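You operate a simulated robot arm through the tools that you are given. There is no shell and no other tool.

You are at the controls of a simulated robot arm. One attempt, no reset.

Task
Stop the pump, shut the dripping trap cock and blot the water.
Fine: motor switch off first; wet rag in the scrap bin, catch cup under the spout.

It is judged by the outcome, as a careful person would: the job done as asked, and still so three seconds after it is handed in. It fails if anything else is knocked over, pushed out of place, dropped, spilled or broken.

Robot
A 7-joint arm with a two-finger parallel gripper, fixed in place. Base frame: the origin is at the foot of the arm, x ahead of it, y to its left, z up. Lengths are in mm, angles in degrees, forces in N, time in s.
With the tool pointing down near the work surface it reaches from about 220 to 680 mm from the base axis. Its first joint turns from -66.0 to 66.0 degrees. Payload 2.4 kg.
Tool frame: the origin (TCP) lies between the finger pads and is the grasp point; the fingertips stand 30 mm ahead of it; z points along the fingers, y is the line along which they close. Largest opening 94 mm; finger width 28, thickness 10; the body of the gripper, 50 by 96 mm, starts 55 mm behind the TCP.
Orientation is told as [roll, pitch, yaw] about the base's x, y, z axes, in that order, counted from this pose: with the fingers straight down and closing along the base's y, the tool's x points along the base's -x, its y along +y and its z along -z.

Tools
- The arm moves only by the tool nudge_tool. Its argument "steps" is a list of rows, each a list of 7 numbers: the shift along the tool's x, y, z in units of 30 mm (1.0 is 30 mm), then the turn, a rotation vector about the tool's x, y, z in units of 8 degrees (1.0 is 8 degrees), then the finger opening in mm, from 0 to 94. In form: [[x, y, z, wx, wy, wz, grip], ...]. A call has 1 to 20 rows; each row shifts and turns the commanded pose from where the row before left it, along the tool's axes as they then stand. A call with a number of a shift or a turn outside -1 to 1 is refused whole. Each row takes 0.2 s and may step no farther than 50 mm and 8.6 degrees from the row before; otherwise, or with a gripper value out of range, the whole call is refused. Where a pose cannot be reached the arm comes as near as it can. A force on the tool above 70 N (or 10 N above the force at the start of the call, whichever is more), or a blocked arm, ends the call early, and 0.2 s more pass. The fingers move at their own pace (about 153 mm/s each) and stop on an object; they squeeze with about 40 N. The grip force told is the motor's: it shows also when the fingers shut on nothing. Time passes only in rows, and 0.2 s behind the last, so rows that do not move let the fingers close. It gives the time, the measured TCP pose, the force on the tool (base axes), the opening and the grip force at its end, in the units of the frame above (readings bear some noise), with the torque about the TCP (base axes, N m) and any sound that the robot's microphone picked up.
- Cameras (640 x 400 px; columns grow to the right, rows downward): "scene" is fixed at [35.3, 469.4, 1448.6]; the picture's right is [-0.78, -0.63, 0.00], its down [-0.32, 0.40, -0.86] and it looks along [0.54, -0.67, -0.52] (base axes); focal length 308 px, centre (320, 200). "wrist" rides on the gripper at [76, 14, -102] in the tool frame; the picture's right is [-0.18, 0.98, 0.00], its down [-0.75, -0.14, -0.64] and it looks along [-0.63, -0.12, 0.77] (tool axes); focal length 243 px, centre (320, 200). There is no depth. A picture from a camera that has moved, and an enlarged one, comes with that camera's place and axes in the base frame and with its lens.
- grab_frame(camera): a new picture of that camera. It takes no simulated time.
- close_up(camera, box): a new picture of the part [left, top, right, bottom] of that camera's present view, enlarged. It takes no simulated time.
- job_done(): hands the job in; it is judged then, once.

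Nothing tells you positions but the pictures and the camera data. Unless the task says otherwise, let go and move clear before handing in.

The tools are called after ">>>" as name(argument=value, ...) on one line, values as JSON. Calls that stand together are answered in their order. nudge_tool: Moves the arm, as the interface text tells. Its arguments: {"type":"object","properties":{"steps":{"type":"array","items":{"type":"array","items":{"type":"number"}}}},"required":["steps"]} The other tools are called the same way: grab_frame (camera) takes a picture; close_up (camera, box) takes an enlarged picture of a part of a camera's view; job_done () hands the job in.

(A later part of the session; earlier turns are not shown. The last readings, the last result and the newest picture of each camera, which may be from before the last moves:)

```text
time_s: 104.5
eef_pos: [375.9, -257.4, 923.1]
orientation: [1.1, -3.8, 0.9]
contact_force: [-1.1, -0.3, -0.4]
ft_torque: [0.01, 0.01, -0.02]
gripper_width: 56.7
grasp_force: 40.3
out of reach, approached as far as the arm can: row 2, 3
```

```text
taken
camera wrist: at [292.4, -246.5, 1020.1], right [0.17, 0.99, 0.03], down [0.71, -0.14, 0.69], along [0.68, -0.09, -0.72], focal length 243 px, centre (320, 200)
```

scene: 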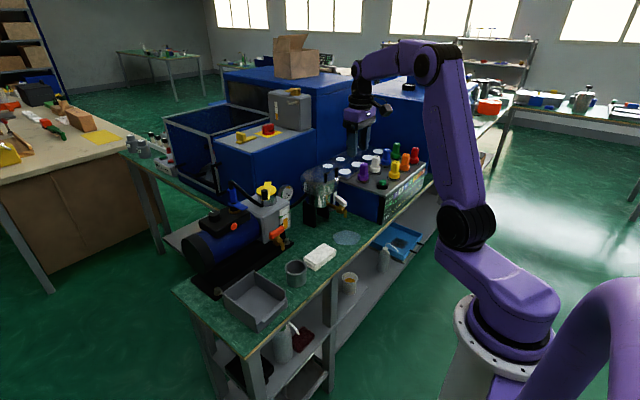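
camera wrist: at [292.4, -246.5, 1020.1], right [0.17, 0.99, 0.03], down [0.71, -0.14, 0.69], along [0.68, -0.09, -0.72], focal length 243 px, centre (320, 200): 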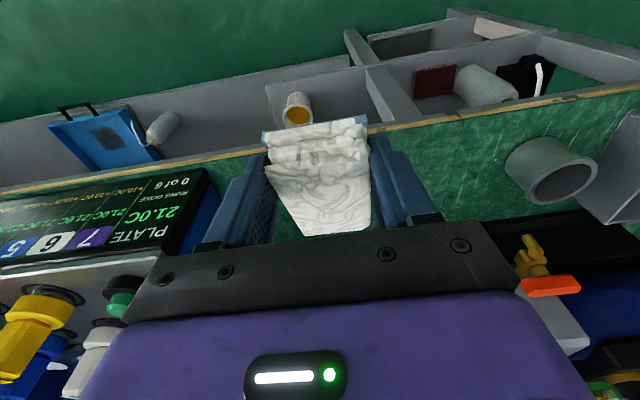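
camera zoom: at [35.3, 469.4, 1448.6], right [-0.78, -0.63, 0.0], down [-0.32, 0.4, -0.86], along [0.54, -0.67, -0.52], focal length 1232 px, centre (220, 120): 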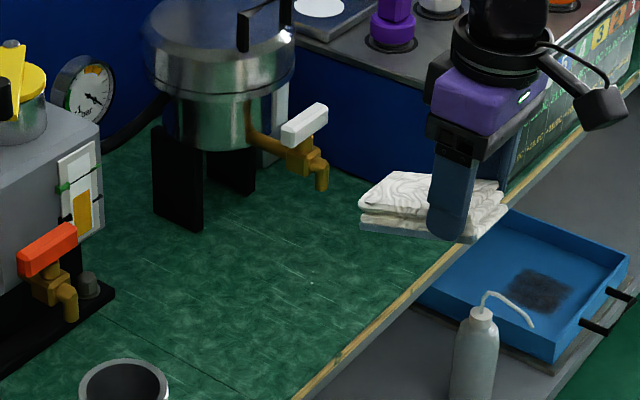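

>>> close_up(camera="scene", box=[345, 215, 395, 255])

>>> close_up(camera="scene", box=[320, 220, 360, 250])

>>> close_up(camera="scene", box=[200, 240, 330, 345])

```text
10.00 times, centred on (370, 235) of scene
camera zoom: at [35.3, 469.4, 1448.6], right [-0.78, -0.63, 0.0], down [-0.32, 0.4, -0.86], along [0.54, -0.67, -0.52], focal length 3081 px, centre (-180, -150)
```

zoom: 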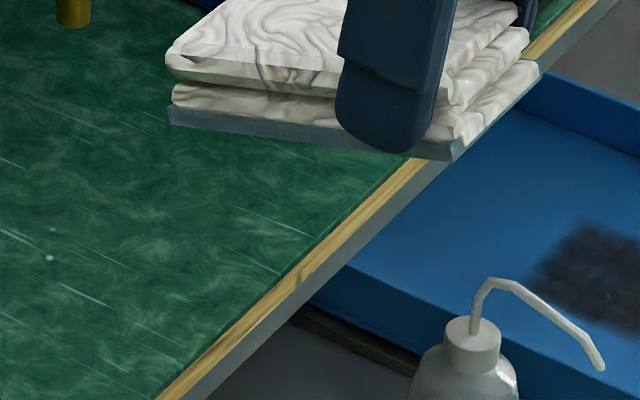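

```text
13.33 times, centred on (340, 235) of scene
camera zoom: at [35.3, 469.4, 1448.6], right [-0.78, -0.63, 0.0], down [-0.32, 0.4, -0.86], along [0.54, -0.67, -0.52], focal length 4108 px, centre (53, -267)
```

zoom: 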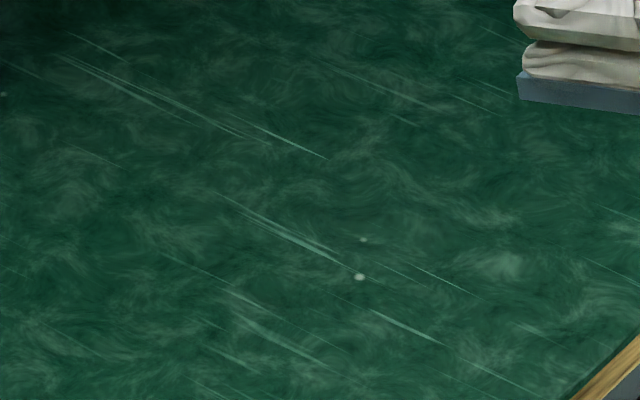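

```text
3.81 times, centred on (265, 292) of scene
camera zoom: at [35.3, 469.4, 1448.6], right [-0.78, -0.63, 0.0], down [-0.32, 0.4, -0.86], along [0.54, -0.67, -0.52], focal length 1174 px, centre (530, -152)
```

zoom: 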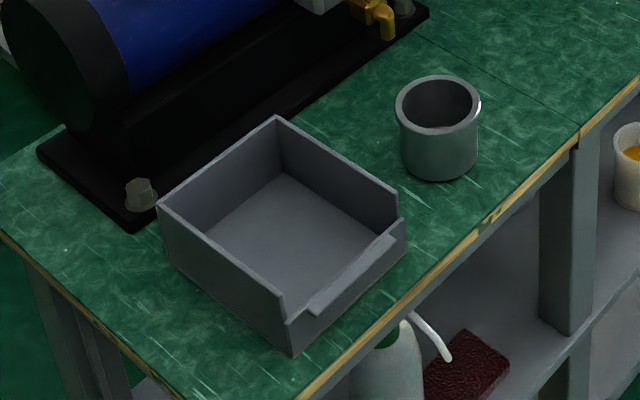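

The bench is clean and dry, and the rag's underside is wet. The scrap bin spans about x 461–588, y 85–190, with its rim at z≈822. I'll raise the rag and carry it over there.

>>> nudge_tool(steps=[[0, 0, -0.8, 0, 0, 0, 40], [0, 0, -0.8, 0, 0, 0, 40], [0, 0, -0.8, 0, 0, 0, 40], [-0.12, 0.95, 0, 0, 0, 0, 40], [-0.12, 0.95, 0, 0, 0, 0, 40], [-0.12, 0.95, 0, 0, 0, 0, 40], [-0.12, 0.95, 0, 0, 0, 0, 40], [-0.12, 0.95, 0, 0, 0, 0, 40], [-0.12, 0.95, 0, 0, 0, 0, 40], [-0.12, 0.95, 0, 0, 0, 0, 40], [-0.12, 0.95, 0, 0, 0, 0, 40], [-0.12, 0.95, 0, 0, 0, 0, 40], [-0.12, 0.95, 0, 0, 0, 0, 40], [-0.12, 0.95, 0, 0, 0, 0, 40], [-0.12, 0.95, 0, 0, 0, 0, 40], [-0.12, 0.95, 0, 0, 0, 0, 40], [-0.12, 0.95, 0, 0, 0, 0, 40], [0, 0, 0, 0, 0, 0, 40]])

>>> grab_frame(camera="wrist")

>>> grab_frame(camera="scene")

```text
time_s: 108.3
eef_pos: [413.6, 140.9, 1008.8]
orientation: [1.1, -3.9, 0.9]
contact_force: [-0.2, 0.1, -0.4]
ft_torque: [-0.02, -0.02, -0.01]
gripper_width: 56.9
grasp_force: 39.9
```

```text
taken
camera wrist: at [331.1, 151.9, 1104.4], right [0.17, 0.99, 0.03], down [0.71, -0.14, 0.69], along [0.68, -0.09, -0.72], focal length 243 px, centre (320, 200)
```

wrist: 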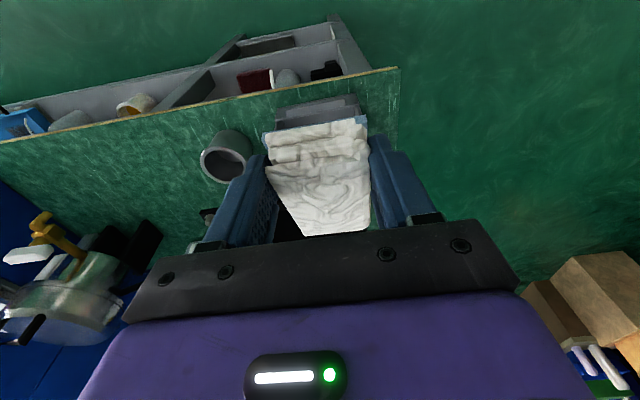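

```text
taken
```

scene: 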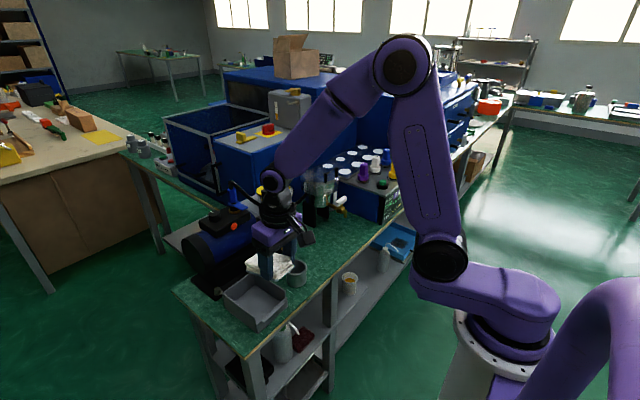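

I'm in front of the bin. I'll tilt to level the rag, move over the bin, and look.

>>> nudge_tool(steps=[[0, 0, 0, 0.14, -0.7, 0.11, 40], [0, 0, 0, 0, -0.7, 0, 40], [0, 0, 0, 0, -0.65, 0, 40], [-0.25, -0.02, 0.85, 0, 0, 0, 40], [-0.25, -0.02, 0.85, 0, 0, 0, 40], [-0.25, -0.02, 0.85, 0, 0, 0, 40], [-0.25, -0.02, 0.85, 0, 0, 0, 40], [0, 0, 0, 0, 0, 0, 40]])

>>> grab_frame(camera="wrist")

>>> close_up(camera="scene", box=[200, 220, 330, 335])

```text
time_s: 110.1
eef_pos: [477.9, 136.5, 920.4]
orientation: [0.1, -20.3, -0.2]
contact_force: [-0.6, -0.9, -0.6]
ft_torque: [0.01, 0.01, -0.01]
gripper_width: 56.9
grasp_force: 39.6
```

```text
taken
camera wrist: at [372.1, 151.7, 990.0], right [0.17, 0.98, 0.07], down [0.48, -0.14, 0.86], along [0.86, -0.12, -0.5], focal length 243 px, centre (320, 200)
```

wrist: 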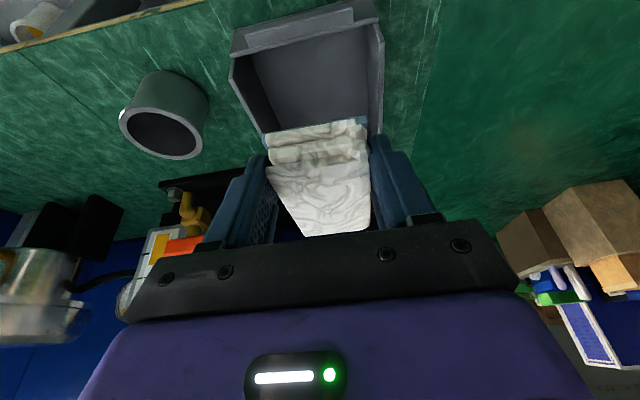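

```text
3.48 times, centred on (265, 278) of scene
camera zoom: at [35.3, 469.4, 1448.6], right [-0.78, -0.63, 0.0], down [-0.32, 0.4, -0.86], along [0.54, -0.67, -0.52], focal length 1072 px, centre (511, -70)
```

zoom: 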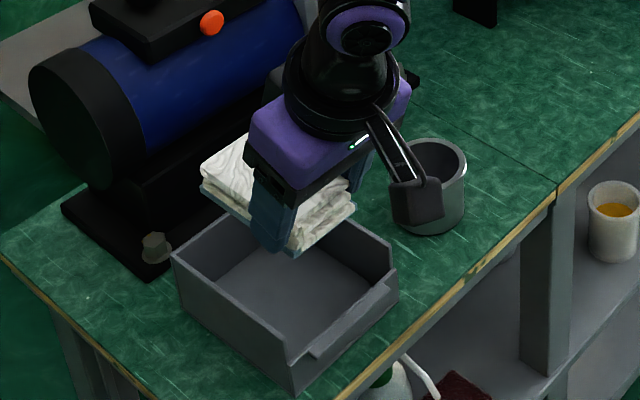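

The rag is level above the bin and lined up. I'll descend partway and check.

>>> nudge_tool(steps=[[0.25, 0, 0.87, 0, 0, 0, 40], [0.25, 0, 0.87, 0, 0, 0, 40], [0.15, 0, 0.5, 0, 0, 0, 40], [0, 0, 0, 0, 0, 0, 40]])

>>> grab_frame(camera="wrist")

>>> close_up(camera="scene", box=[210, 230, 310, 335])

```text
time_s: 111.1
eef_pos: [481.3, 137.7, 862.4]
orientation: [-0.1, -20.1, -0.1]
contact_force: [-0.7, 0.0, -0.2]
ft_torque: [-0.01, 0.04, 0.03]
gripper_width: 56.7
grasp_force: 39.9
out of reach, approached as far as the arm can: row 3
```

```text
taken
camera wrist: at [376.2, 152.7, 931.9], right [0.18, 0.98, 0.06], down [0.49, -0.14, 0.86], along [0.86, -0.12, -0.5], focal length 243 px, centre (320, 200)
```

wrist: 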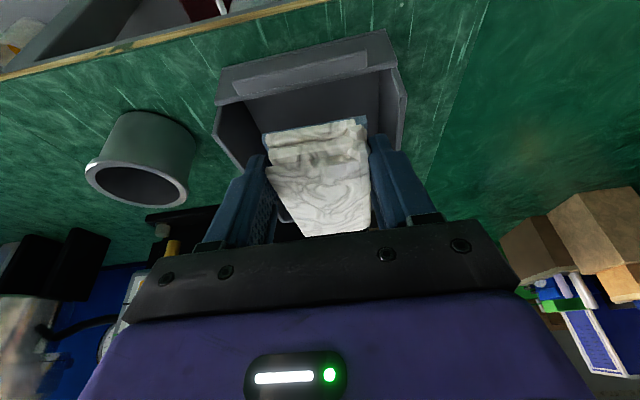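

```text
3.81 times, centred on (260, 282) of scene
camera zoom: at [35.3, 469.4, 1448.6], right [-0.78, -0.63, 0.0], down [-0.32, 0.4, -0.86], along [0.54, -0.67, -0.52], focal length 1174 px, centre (549, -114)
```

zoom: 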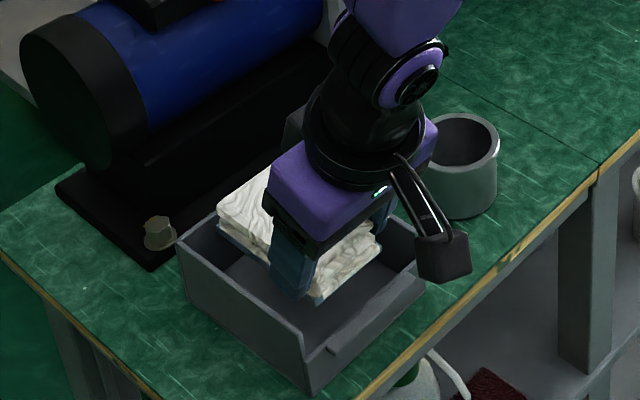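

With this tilt the arm can't reach lower here, so I'll reduce the tilt a little and continue down into the bin.

>>> nudge_tool(steps=[[0, 0, 0, 0, 0.5, 0, 40], [0, 0, 0.1, 0, 0.5, 0, 40], [0.06, 0, 0.6, 0, 0, 0, 40], [0.06, 0, 0.6, 0, 0, 0, 40], [0, 0, 0, 0, 0, 0, 40]])

>>> grab_frame(camera="wrist")

>>> close_up(camera="scene", box=[210, 230, 310, 335])

```text
time_s: 112.3
eef_pos: [488.9, 140.1, 822.5]
orientation: [0.1, -12.2, -0.1]
contact_force: [0.1, -0.6, -0.5]
ft_torque: [0.0, 0.0, 0.01]
gripper_width: 56.7
grasp_force: 39.7
out of reach, approached as far as the arm can: row 1, 2
```

```text
taken
camera wrist: at [392.9, 154.3, 906.7], right [0.18, 0.98, 0.04], down [0.6, -0.14, 0.79], along [0.78, -0.12, -0.62], focal length 243 px, centre (320, 200)
```

wrist: 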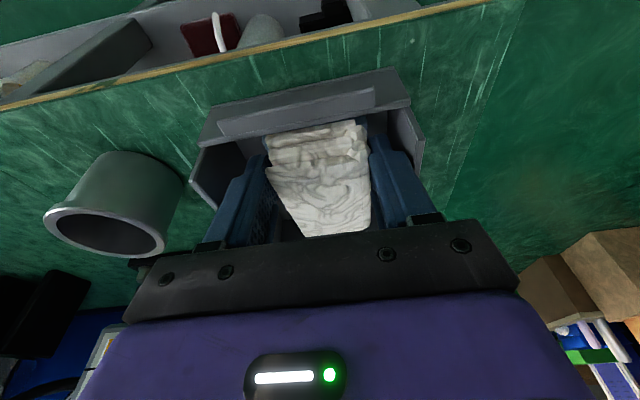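

```text
3.81 times, centred on (260, 282) of scene
camera zoom: at [35.3, 469.4, 1448.6], right [-0.78, -0.63, 0.0], down [-0.32, 0.4, -0.86], along [0.54, -0.67, -0.52], focal length 1174 px, centre (549, -114)
```

zoom: 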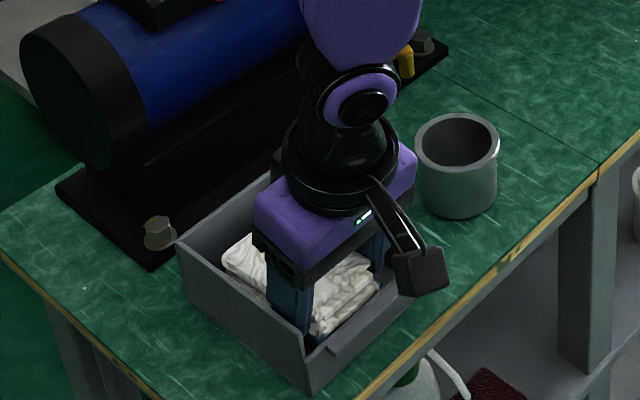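

The rag is inside the bin walls. I'll centre slightly, lower a bit more, and open just enough to release.

>>> nudge_tool(steps=[[0.04, -0.09, 0.25, 0, 0, 0, 40], [0, 0, 0, 0, 0, 0, 40], [0, 0, 0, 0, 0, 0, 66], [0, 0, 0, 0, 0, 0, 66], [0, 0, 0, 0, 0, 0, 66]])

>>> grab_frame(camera="wrist")

>>> close_up(camera="scene", box=[210, 230, 310, 335])

```text
time_s: 113.5
eef_pos: [489.3, 137.6, 814.7]
orientation: [0.0, -12.3, -0.1]
contact_force: [0.1, 0.3, 1.0]
ft_torque: [0.01, 0.02, -0.02]
gripper_width: 66.0
grasp_force: 0.0
```

```text
taken
camera wrist: at [393.3, 151.8, 899.1], right [0.18, 0.98, 0.04], down [0.6, -0.14, 0.79], along [0.78, -0.12, -0.62], focal length 243 px, centre (320, 200)
```

wrist: 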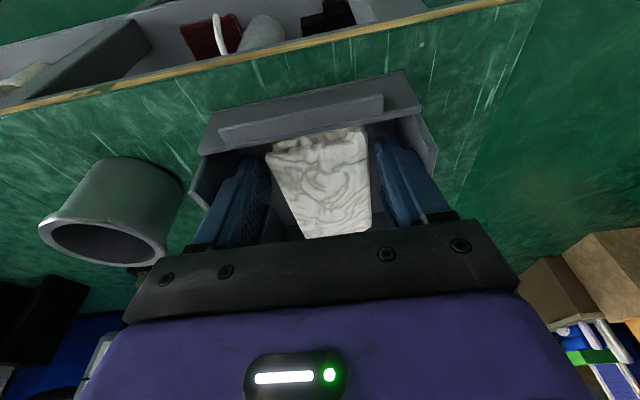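

```text
3.81 times, centred on (260, 282) of scene
camera zoom: at [35.3, 469.4, 1448.6], right [-0.78, -0.63, 0.0], down [-0.32, 0.4, -0.86], along [0.54, -0.67, -0.52], focal length 1174 px, centre (549, -114)
```

zoom: 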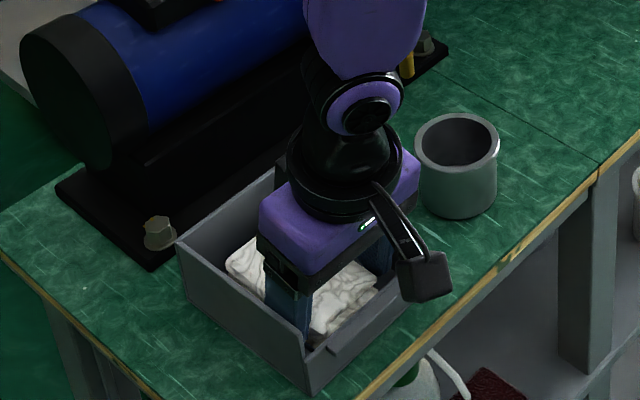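

Released inside the bin. I'll lift straight up and verify.

>>> nudge_tool(steps=[[-0.1, 0, -0.5, 0, 0, 0, 66], [-0.2, 0, -0.95, 0, 0, 0, 66], [-0.2, 0, -0.95, 0, 0, 0, 66], [-0.2, 0, -0.95, 0, 0, 0, 66], [0.2, 0, -0.9, 0, 0.75, 0, 84], [0.2, 0, -0.5, 0, 0.75, 0, 84], [0, 0, 0, 0, 0, 0, 84]])

>>> grab_frame(camera="wrist")

>>> close_up(camera="scene", box=[200, 240, 330, 345])

```text
time_s: 115.1
eef_pos: [467.7, 138.4, 957.9]
orientation: [0.1, -0.2, 0.0]
contact_force: [0.4, -0.2, 0.6]
ft_torque: [0.0, -0.02, -0.03]
gripper_width: 84.1
grasp_force: 0.1
```

```text
taken
camera wrist: at [391.5, 152.0, 1059.8], right [0.18, 0.98, 0.0], down [0.75, -0.14, 0.64], along [0.63, -0.12, -0.76], focal length 243 px, centre (320, 200)
```

wrist: 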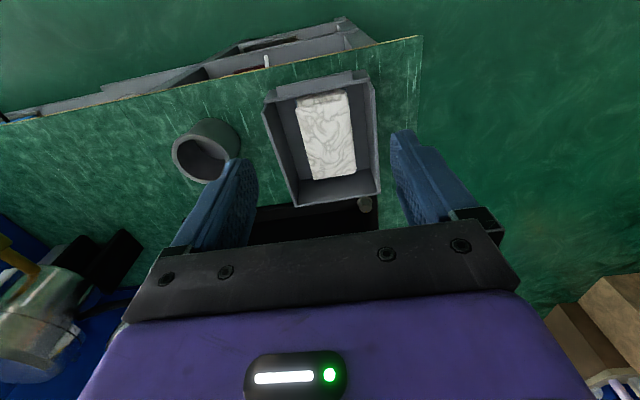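

```text
3.81 times, centred on (265, 292) of scene
camera zoom: at [35.3, 469.4, 1448.6], right [-0.78, -0.63, 0.0], down [-0.32, 0.4, -0.86], along [0.54, -0.67, -0.52], focal length 1174 px, centre (530, -152)
```

zoom: 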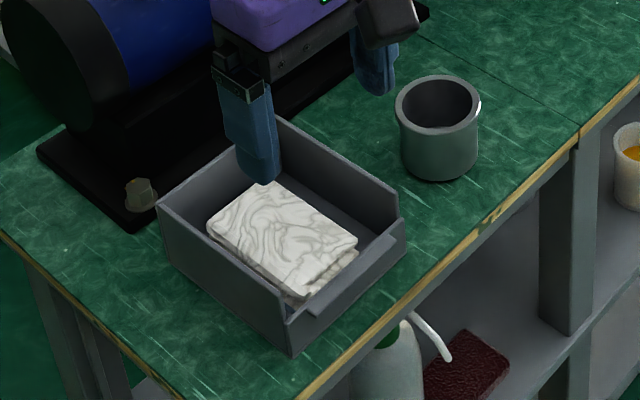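

The rag lies flat in the bin. Next is the cup at about (506, -4), rim z≈820. The spout sits right above the target spot, so I need a strong tilt; I'll test how far the wrist can tilt in free space first.

>>> nudge_tool(steps=[[0, -0.8, -0.7, 0, 0, 0, 84], [0, -1, -0.5, 0, 0, 0, 84], [0, -1, 0, 0, 0, 0, 84], [0, -1, 0, 0, 0, 0, 84], [0, -1, 0, 0, 0, 0, 84], [0, -1, 0, 0, 0, 0, 84], [-0.2, -1, 0, 0, 0, 0, 84], [-0.2, -1, 0, 0, 0, 0, 84], [-0.4, -1, 0, 0, 0, 0, 84], [-0.4, -0.8, 0, 0, 0, 0, 84], [0, 0, 0.8, 0, 0, 0.7, 84], [0, 0, 0.8, 0, 0, 0.7, 84], [0, 0, 0.8, 0, 0, 0.7, 84], [0, 0, 0, 0, 0, 0, 84]])

>>> close_up(camera="scene", box=[270, 150, 400, 290])

```text
time_s: 118.1
eef_pos: [505.6, -150.2, 919.4]
orientation: [0.2, -0.3, -16.9]
contact_force: [1.1, -0.1, -0.3]
ft_torque: [0.0, 0.02, 0.01]
gripper_width: 84.0
grasp_force: 0.1
```

```text
2.86 times, centred on (335, 220) of scene
camera zoom: at [35.3, 469.4, 1448.6], right [-0.78, -0.63, 0.0], down [-0.32, 0.4, -0.86], along [0.54, -0.67, -0.52], focal length 880 px, centre (277, 143)
```

zoom: 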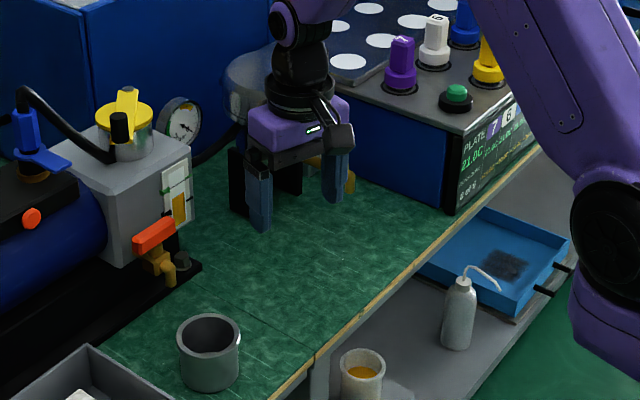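

>>> nudge_tool(steps=[[0, 0, 0, 0, -1, 0, 84], [0, 0, 0, 0, -1, 0, 84], [0, 0, 0, 0, -1, 0, 84], [0, 0, 0, 0, -1, 0, 84], [0, 0, 0, 0, -1, 0, 84], [0, 0, 0, 0, 0, 0, 84]])

```text
time_s: 119.5
eef_pos: [504.4, -151.0, 920.7]
orientation: [0.3, -40.4, -17.0]
contact_force: [0.0, -0.9, -1.0]
ft_torque: [0.03, -0.01, -0.04]
gripper_width: 84.2
grasp_force: 0.0
```

A 40° tilt works here. I'll test whether it also holds lower, near bench height.

>>> nudge_tool(steps=[[0.53, 0, 0.64, 0, 0, 0, 84], [0.53, 0, 0.64, 0, 0, 0, 84], [0.53, 0, 0.64, 0, 0, 0, 84], [0.53, 0, 0.64, 0, 0, 0, 84], [0, 0, 0, 0, 0, 0, 84]])

>>> close_up(camera="scene", box=[270, 150, 400, 290])

```text
time_s: 120.7
eef_pos: [504.3, -152.4, 822.5]
orientation: [0.2, -40.4, -17.0]
contact_force: [0.3, -0.4, -0.3]
ft_torque: [0.0, 0.0, 0.02]
gripper_width: 83.9
grasp_force: 0.1
```

```text
2.86 times, centred on (335, 220) of scene
camera zoom: at [35.3, 469.4, 1448.6], right [-0.78, -0.63, 0.0], down [-0.32, 0.4, -0.86], along [0.54, -0.67, -0.52], focal length 880 px, centre (277, 143)
```

zoom: 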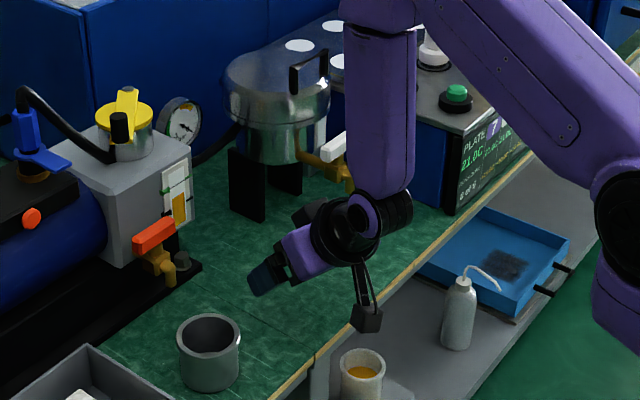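

The 40° tilt holds at bench height. I'll now move to the cup with the same tilt and approach it along the tool axis.

>>> nudge_tool(steps=[[-0.65, 0, -0.77, 0, 0, 0, 86], [-0.65, 0, -0.77, 0, 0, 0, 86], [0, 0, 0, -0.455, 0, -0.543, 86], [0, 0, 0, -0.455, 0, -0.543, 86], [0, 0, 0, -0.455, 0, -0.543, 86], [0.255, 0.82, -0.127, 0, 0, 0, 86], [0.255, 0.82, -0.127, 0, 0, 0, 86], [0.255, 0.82, -0.127, 0, 0, 0, 86], [0.255, 0.82, -0.127, 0, 0, 0, 86], [0.255, 0.82, -0.127, 0, 0, 0, 86], [0.255, 0.82, -0.127, 0, 0, 0, 86], [0, 0, 0, 0, 0, 0, 86]])

>>> grab_frame(camera="wrist")

>>> close_up(camera="scene", box=[240, 200, 340, 310])

>>> close_up(camera="scene", box=[315, 180, 355, 220])

```text
time_s: 123.3
eef_pos: [454.6, -3.2, 871.7]
orientation: [0.2, -40.2, 0.0]
contact_force: [0.1, -0.6, -0.2]
ft_torque: [0.04, 0.02, -0.01]
gripper_width: 85.9
grasp_force: 0.1
```

```text
taken
camera wrist: at [332.4, 10.2, 899.5], right [0.14, 0.98, 0.12], down [0.16, -0.14, 0.98], along [0.98, -0.12, -0.18], focal length 243 px, centre (320, 200)
```

wrist: 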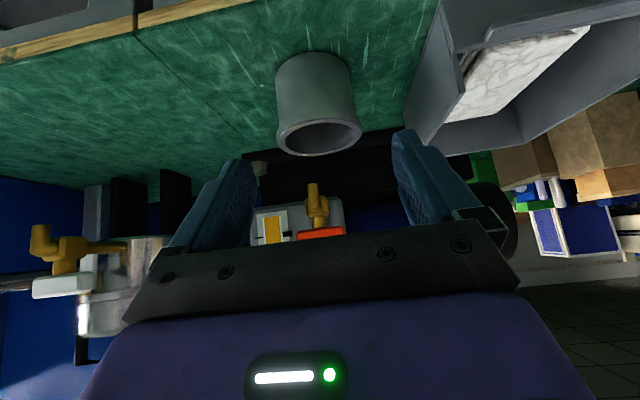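

```text
3.64 times, centred on (290, 255) of scene
camera zoom: at [35.3, 469.4, 1448.6], right [-0.78, -0.63, 0.0], down [-0.32, 0.4, -0.86], along [0.54, -0.67, -0.52], focal length 1120 px, centre (429, 0)
```

zoom: 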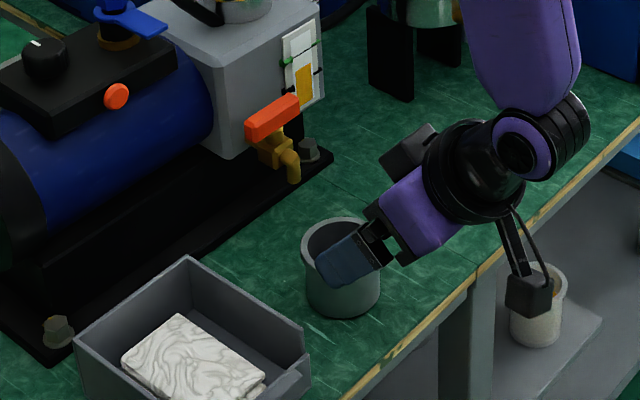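

```text
10.00 times, centred on (335, 200) of scene
camera zoom: at [35.3, 469.4, 1448.6], right [-0.78, -0.63, 0.0], down [-0.32, 0.4, -0.86], along [0.54, -0.67, -0.52], focal length 3081 px, centre (170, 200)
```

zoom: 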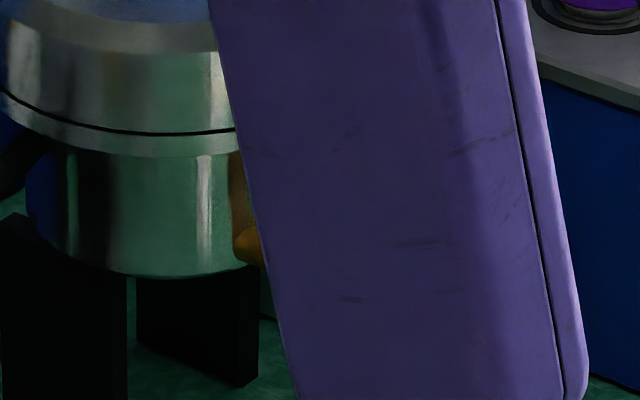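

The cup is centred between the fingers. I'll slide in along the tool axis.

>>> nudge_tool(steps=[[0.22, -0.06, 0.4, 0, 0, 0, 86], [0, 0, 0.7, 0, 0, 0, 86], [0, 0, 0.7, 0, 0, 0, 86], [0, 0, 0, 0, 0, 0, 86]])

>>> grab_frame(camera="wrist")

>>> close_up(camera="scene", box=[260, 220, 340, 310])

```text
time_s: 124.3
eef_pos: [483.0, -4.6, 823.6]
orientation: [0.0, -40.3, 0.1]
contact_force: [-0.3, -0.3, -0.7]
ft_torque: [0.0, 0.0, 0.01]
gripper_width: 86.2
grasp_force: 0.0
```

```text
taken
camera wrist: at [361.6, 8.8, 853.1], right [0.14, 0.98, 0.12], down [0.16, -0.14, 0.98], along [0.98, -0.12, -0.18], focal length 243 px, centre (320, 200)
```

wrist: 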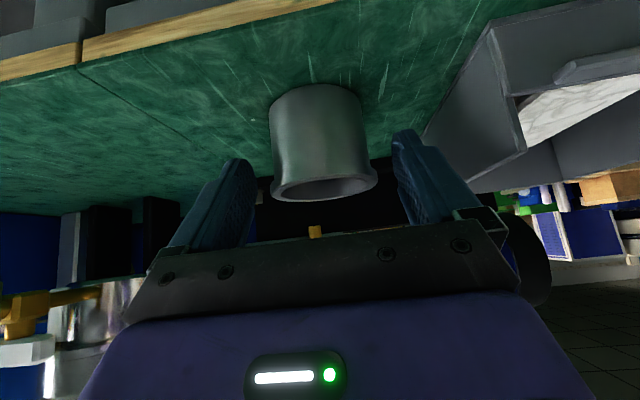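

```text
4.44 times, centred on (300, 265) of scene
camera zoom: at [35.3, 469.4, 1448.6], right [-0.78, -0.63, 0.0], down [-0.32, 0.4, -0.86], along [0.54, -0.67, -0.52], focal length 1369 px, centre (409, -89)
```

zoom: 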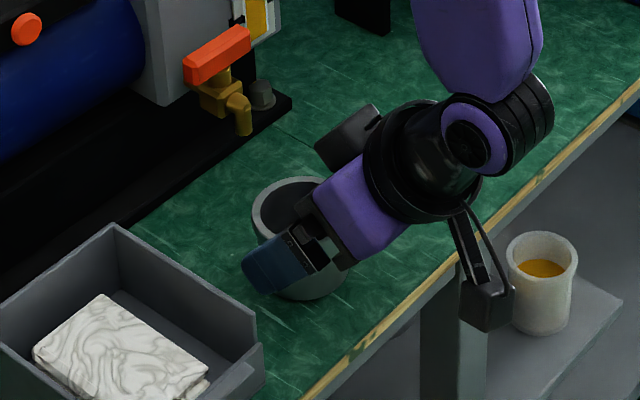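

>>> nudge_tool(steps=[[-0.05, 0, 0.5, 0, 0, 0, 86], [-0.04, 0, 0.5, 0, 0, 0, 86], [0, 0, 0, 0, 0, 0, 86]])

>>> close_up(camera="scene", box=[260, 220, 340, 310])

>>> grab_frame(camera="wrist")

```text
time_s: 125.1
eef_pos: [506.9, -5.7, 803.2]
orientation: [0.0, -40.2, 0.1]
contact_force: [0.7, 0.5, -1.0]
ft_torque: [-0.04, -0.01, -0.02]
gripper_width: 86.2
grasp_force: 0.1
```

```text
4.44 times, centred on (300, 265) of scene
camera zoom: at [35.3, 469.4, 1448.6], right [-0.78, -0.63, 0.0], down [-0.32, 0.4, -0.86], along [0.54, -0.67, -0.52], focal length 1369 px, centre (409, -89)
```

zoom: 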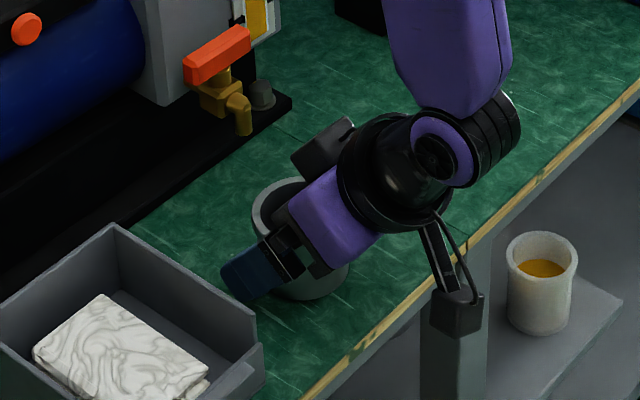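

```text
taken
camera wrist: at [383.0, 8.0, 832.0], right [0.14, 0.98, 0.12], down [0.16, -0.14, 0.98], along [0.98, -0.12, -0.18], focal length 243 px, centre (320, 200)
```

wrist: 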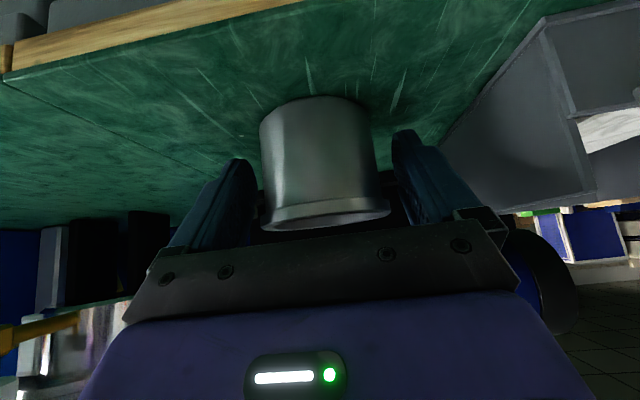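

Fingers are alongside the cup wall. I'll close gently.

>>> nudge_tool(steps=[[0, 0, 0, 0, 0, 0, 54], [0, 0, 0, 0, 0, 0, 54], [0, 0, 0, 0, 0, 0, 54]])

>>> grab_frame(camera="wrist")

```text
time_s: 125.9
eef_pos: [506.1, -6.5, 802.2]
orientation: [0.2, -40.3, 0.1]
contact_force: [1.3, 0.0, -0.6]
ft_torque: [-0.01, -0.03, 0.0]
gripper_width: 63.3
grasp_force: 40.0
```

```text
taken
camera wrist: at [383.0, 8.0, 832.1], right [0.14, 0.98, 0.12], down [0.16, -0.14, 0.98], along [0.98, -0.12, -0.18], focal length 243 px, centre (320, 200)
```

wrist: 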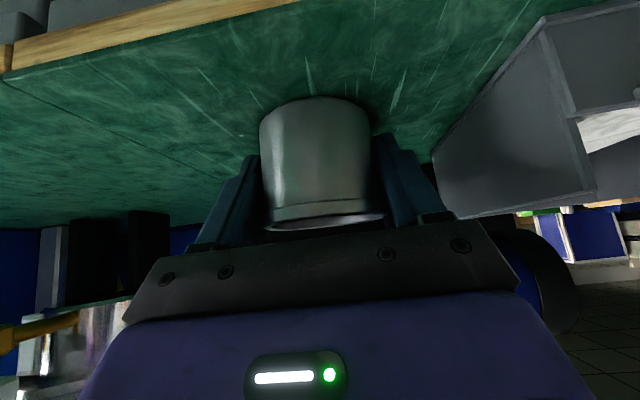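

The cup is held at 63 mm, 40 N. I'll lift it straight up and check.

>>> nudge_tool(steps=[[-0.32, 0, -0.38, 0, 0, 0, 54], [-0.43, 0, -0.51, 0, 0, 0, 54], [0, 0, 0, 0, 0, 0, 54]])

>>> close_up(camera="scene", box=[260, 210, 340, 310])

>>> grab_frame(camera="wrist")

```text
time_s: 126.7
eef_pos: [506.9, -5.2, 839.3]
orientation: [0.1, -40.1, 0.0]
contact_force: [1.2, 0.0, -0.7]
ft_torque: [0.01, 0.0, 0.01]
gripper_width: 63.3
grasp_force: 39.9
```

```text
4.00 times, centred on (300, 260) of scene
camera zoom: at [35.3, 469.4, 1448.6], right [-0.78, -0.63, 0.0], down [-0.32, 0.4, -0.86], along [0.54, -0.67, -0.52], focal length 1232 px, centre (400, -40)
```

zoom: 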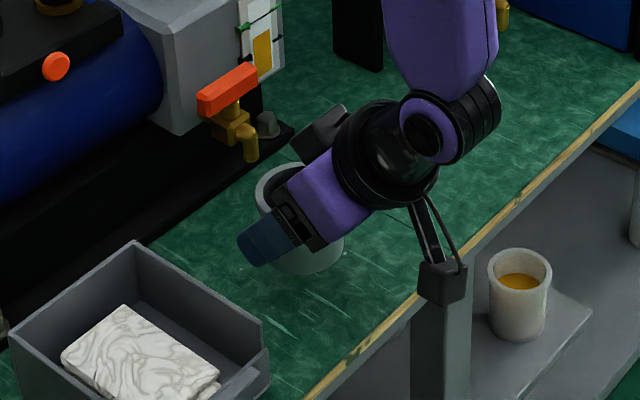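

```text
taken
camera wrist: at [383.6, 9.0, 867.4], right [0.14, 0.98, 0.12], down [0.16, -0.14, 0.98], along [0.98, -0.12, -0.18], focal length 243 px, centre (320, 200)
```

wrist: 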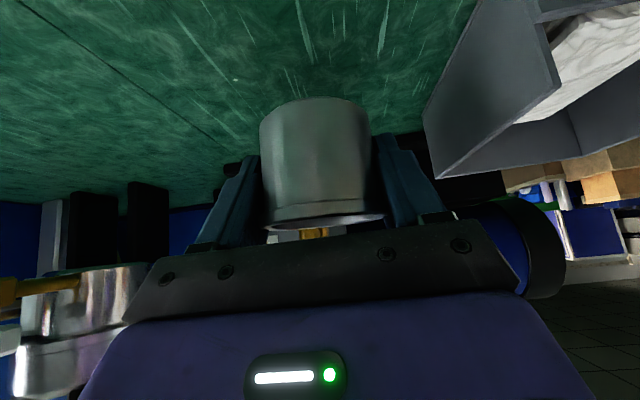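

The cup is held upright. I'll turn toward the trap and bring the cup in front of the spout, low over the bench.

>>> nudge_tool(steps=[[0, 0, 0, 0.371, 0, 0.441, 54], [0, 0, 0, 0.371, 0, 0.441, 54], [0, 0, 0, 0.371, 0, 0.441, 54], [0, 0, 0, 0.371, 0, 0.441, 54], [0, 0, 0, 0.371, 0, 0.441, 54], [0, 0, 0, 0.371, 0, 0.441, 54], [-0.1, -0.853, 0.2, 0, 0, 0, 54], [-0.1, -0.853, 0.2, 0, 0, 0, 54], [-0.1, -0.853, 0.2, 0, 0, 0, 54], [-0.1, -0.853, 0.2, 0, 0, 0, 54], [-0.1, -0.853, 0.2, 0, 0, 0, 54], [-0.1, -0.853, 0.2, 0, 0, 0, 54], [-0.1, -0.853, 0.2, 0, 0, 0, 54], [-0.1, -0.853, 0.2, 0, 0, 0, 54], [0, 0, 0, 0, 0, 0, 54]])

>>> grab_frame(camera="wrist")

>>> close_up(camera="scene", box=[290, 160, 400, 270])

>>> close_up(camera="scene", box=[320, 185, 350, 215])

```text
time_s: 129.9
eef_pos: [455.1, -209.5, 815.3]
orientation: [0.3, -40.2, -27.7]
contact_force: [-0.4, 0.3, -0.5]
ft_torque: [-0.04, 0.01, -0.03]
gripper_width: 63.3
grasp_force: 40.5
```

```text
taken
camera wrist: at [353.1, -139.7, 845.3], right [0.58, 0.81, 0.12], down [0.08, -0.2, 0.98], along [0.81, -0.56, -0.18], focal length 243 px, centre (320, 200)
```

wrist: 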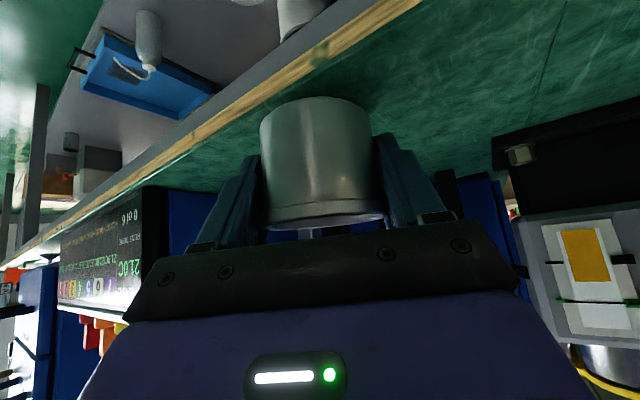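

```text
3.64 times, centred on (345, 215) of scene
camera zoom: at [35.3, 469.4, 1448.6], right [-0.78, -0.63, 0.0], down [-0.32, 0.4, -0.86], along [0.54, -0.67, -0.52], focal length 1120 px, centre (229, 146)
```

zoom: 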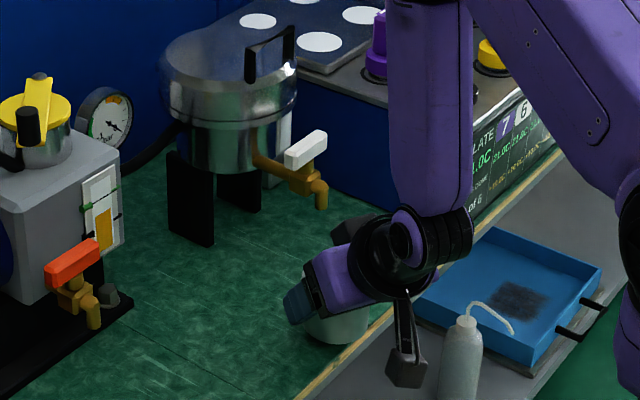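

```text
13.33 times, centred on (335, 200) of scene
camera zoom: at [35.3, 469.4, 1448.6], right [-0.78, -0.63, 0.0], down [-0.32, 0.4, -0.86], along [0.54, -0.67, -0.52], focal length 4108 px, centre (120, 200)
```

zoom: 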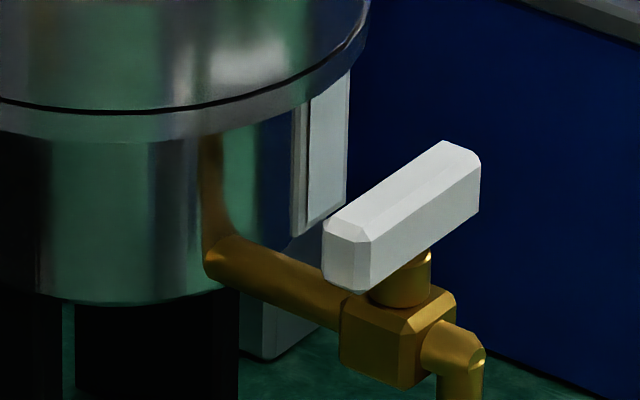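

The cup is in front of the spout. Before sliding in, I'll look closely at the gripper's side block to be sure it clears the cock.

>>> close_up(camera="scene", box=[310, 190, 380, 250])

```text
6.67 times, centred on (345, 220) of scene
camera zoom: at [35.3, 469.4, 1448.6], right [-0.78, -0.63, 0.0], down [-0.32, 0.4, -0.86], along [0.54, -0.67, -0.52], focal length 2054 px, centre (153, 67)
```

zoom: 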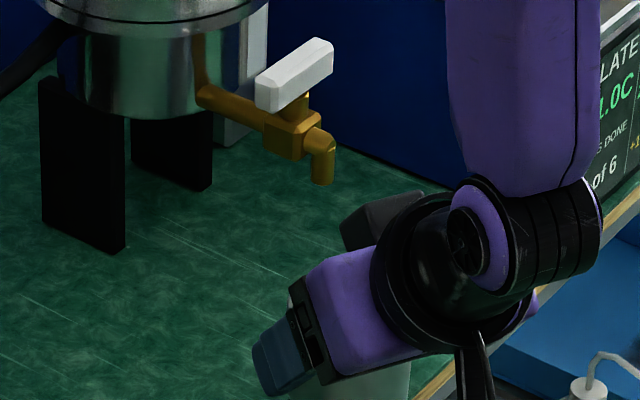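

The block should clear by several mm if I stop slightly short of centre. I'll slide the cup in gradually with checks.

>>> nudge_tool(steps=[[-0.4, -0.19, 0.42, 0, 0, 0, 54], [-0.4, -0.19, 0.42, 0, 0, 0, 54], [-0.35, -0.17, 0.36, 0, 0, 0, 54], [0, 0, 0, 0, 0, 0, 54]])

>>> close_up(camera="scene", box=[310, 180, 380, 245])

>>> grab_frame(camera="wrist")

```text
time_s: 130.9
eef_pos: [490.3, -248.6, 810.6]
orientation: [0.3, -40.2, -27.7]
contact_force: [0.4, 0.6, -1.4]
ft_torque: [0.02, 0.0, 0.0]
gripper_width: 63.1
grasp_force: 40.0
```

```text
6.15 times, centred on (345, 212) of scene
camera zoom: at [35.3, 469.4, 1448.6], right [-0.78, -0.63, 0.0], down [-0.32, 0.4, -0.86], along [0.54, -0.67, -0.52], focal length 1896 px, centre (166, 123)
```

zoom: 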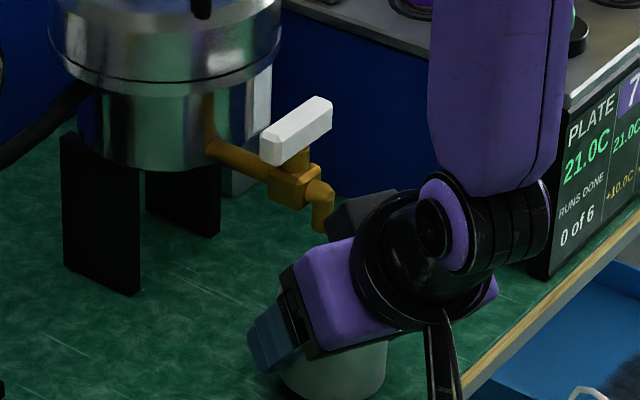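

```text
taken
camera wrist: at [388.2, -178.2, 839.4], right [0.58, 0.81, 0.12], down [0.08, -0.2, 0.98], along [0.81, -0.56, -0.18], focal length 243 px, centre (320, 200)
```

wrist: 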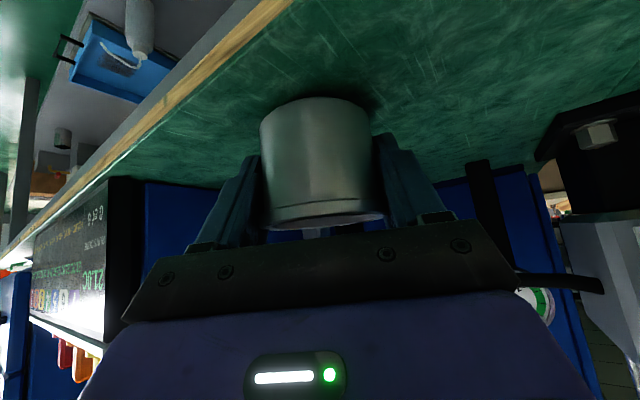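

>>> nudge_tool(steps=[[-0.22, -0.09, 0.24, 0, 0, 0, 54], [-0.22, -0.09, 0.24, 0, 0, 0, 54], [0, 0, 0, 0, 0, 0, 54]])

>>> close_up(camera="scene", box=[310, 180, 380, 245])

```text
time_s: 131.7
eef_pos: [505.7, -262.8, 808.4]
orientation: [0.1, -40.2, -27.8]
contact_force: [-0.5, 0.3, -0.8]
ft_torque: [0.0, 0.03, 0.01]
gripper_width: 63.6
grasp_force: 39.6
```

```text
6.15 times, centred on (345, 212) of scene
camera zoom: at [35.3, 469.4, 1448.6], right [-0.78, -0.63, 0.0], down [-0.32, 0.4, -0.86], along [0.54, -0.67, -0.52], focal length 1896 px, centre (166, 123)
```

zoom: 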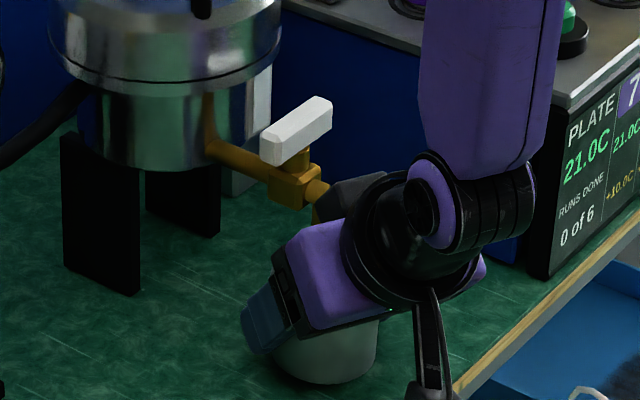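

No contact. One more small step in.

>>> nudge_tool(steps=[[-0.09, -0.03, 0.12, 0, 0, 0, 54], [-0.08, -0.03, 0.12, 0, 0, 0, 54], [0, 0, 0, 0, 0, 0, 54]])

>>> close_up(camera="scene", box=[310, 180, 380, 245])

```text
time_s: 132.5
eef_pos: [513.8, -267.4, 806.2]
orientation: [0.2, -40.3, -27.7]
contact_force: [-0.2, -0.4, -1.4]
ft_torque: [0.01, 0.01, 0.0]
gripper_width: 63.2
grasp_force: 39.9
```

```text
6.15 times, centred on (345, 212) of scene
camera zoom: at [35.3, 469.4, 1448.6], right [-0.78, -0.63, 0.0], down [-0.32, 0.4, -0.86], along [0.54, -0.67, -0.52], focal length 1896 px, centre (166, 123)
```

zoom: 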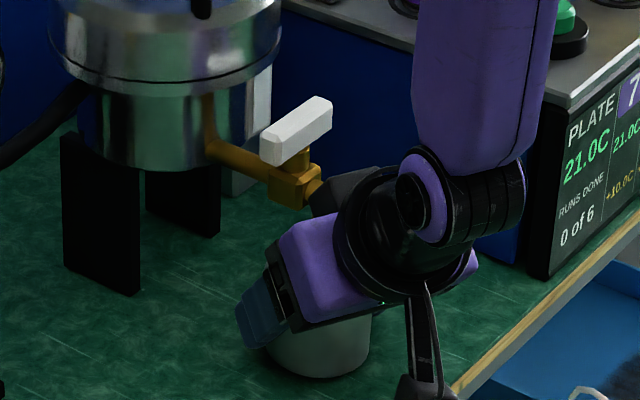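

>>> nudge_tool(steps=[[-0.02, -0.05, 0.07, 0, 0, 0, 54], [0.03, 0, 0.06, 0, 0, 0, 54], [0.03, 0, 0.03, 0, 0, 0, 54], [0, 0, 0, 0, 0, 0, 54]])

```text
time_s: 133.5
eef_pos: [515.9, -268.3, 802.8]
orientation: [0.2, -40.3, -27.7]
contact_force: [-7.2, 6.2, 17.1]
ft_torque: [-0.2, 0.46, -0.25]
gripper_width: 63.4
grasp_force: 40.1
```

The cup is touching down (17 N, same height as when I picked it up). I'll open the fingers and check before backing out.

>>> nudge_tool(steps=[[0, 0, 0, 0, 0, 0, 86], [0, 0, 0, 0, 0, 0, 86], [0, 0, 0, 0, 0, 0, 86]])

>>> close_up(camera="scene", box=[310, 180, 380, 245])

>>> grab_frame(camera="wrist")

```text
time_s: 134.3
eef_pos: [515.2, -268.0, 801.8]
orientation: [0.2, -40.2, -27.6]
contact_force: [0.0, 0.1, -0.5]
ft_torque: [-0.02, 0.04, -0.01]
gripper_width: 85.8
grasp_force: 0.0
```

```text
6.15 times, centred on (345, 212) of scene
camera zoom: at [35.3, 469.4, 1448.6], right [-0.78, -0.63, 0.0], down [-0.32, 0.4, -0.86], along [0.54, -0.67, -0.52], focal length 1896 px, centre (166, 123)
```

zoom: 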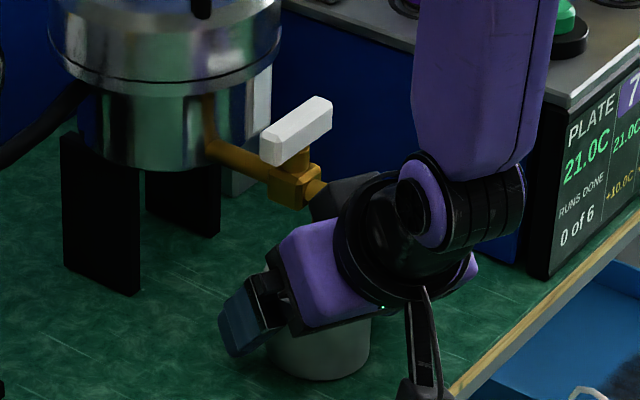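

```text
taken
camera wrist: at [411.8, -198.7, 830.9], right [0.58, 0.81, 0.12], down [0.08, -0.2, 0.98], along [0.81, -0.56, -0.18], focal length 243 px, centre (320, 200)
```

wrist: 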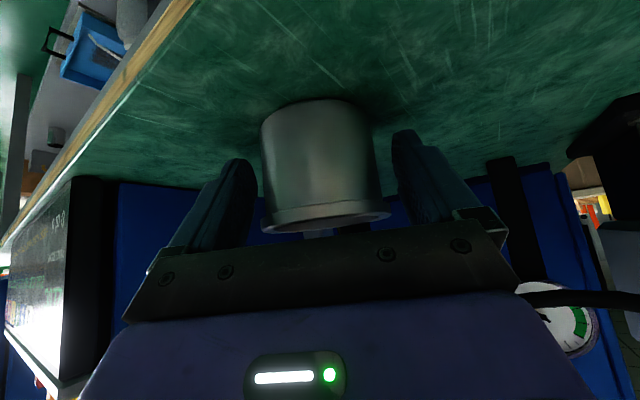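

Released, forces are zero. Now I'll back out along the tool axis.

>>> nudge_tool(steps=[[0, 0, -0.4, 0, 0, 0, 86], [0, 0, -0.6, 0, 0, 0, 86], [0, 0, -0.8, 0, 0, 0, 86], [0, 0, -0.9, 0, 0, 0, 86], [0, 0, -0.9, 0, 0, 0, 86], [0, 0, 0, 0, 0, 0, 86]])

>>> grab_frame(camera="wrist")

>>> close_up(camera="scene", box=[300, 170, 390, 255])

```text
time_s: 135.7
eef_pos: [453.8, -235.9, 882.0]
orientation: [0.1, -40.1, -27.7]
contact_force: [0.0, 0.1, 0.2]
ft_torque: [-0.04, -0.01, 0.01]
gripper_width: 86.0
grasp_force: 0.1
```

```text
taken
camera wrist: at [349.7, -165.3, 911.9], right [0.58, 0.81, 0.12], down [0.08, -0.2, 0.98], along [0.81, -0.56, -0.18], focal length 243 px, centre (320, 200)
```

wrist: 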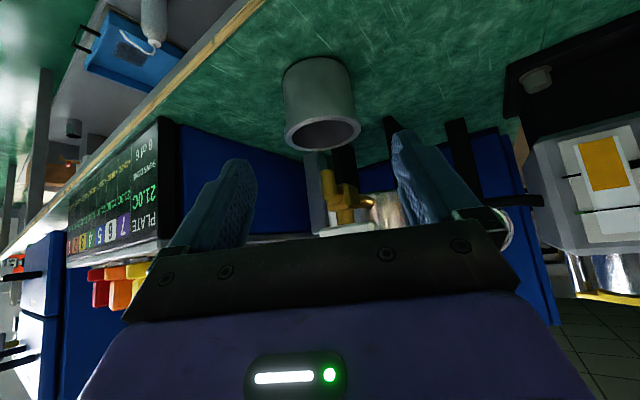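

```text
4.71 times, centred on (345, 212) of scene
camera zoom: at [35.3, 469.4, 1448.6], right [-0.78, -0.63, 0.0], down [-0.32, 0.4, -0.86], along [0.54, -0.67, -0.52], focal length 1450 px, centre (202, 141)
```

zoom: 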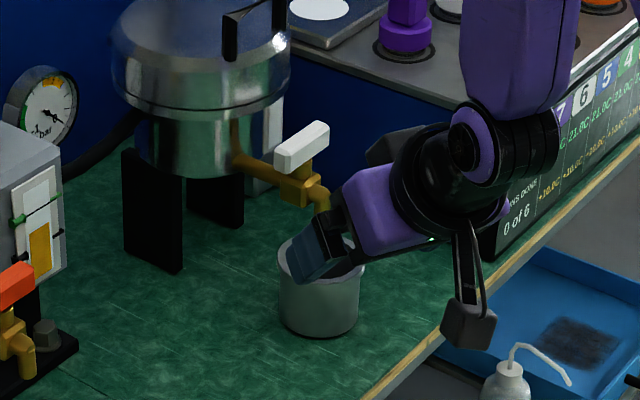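

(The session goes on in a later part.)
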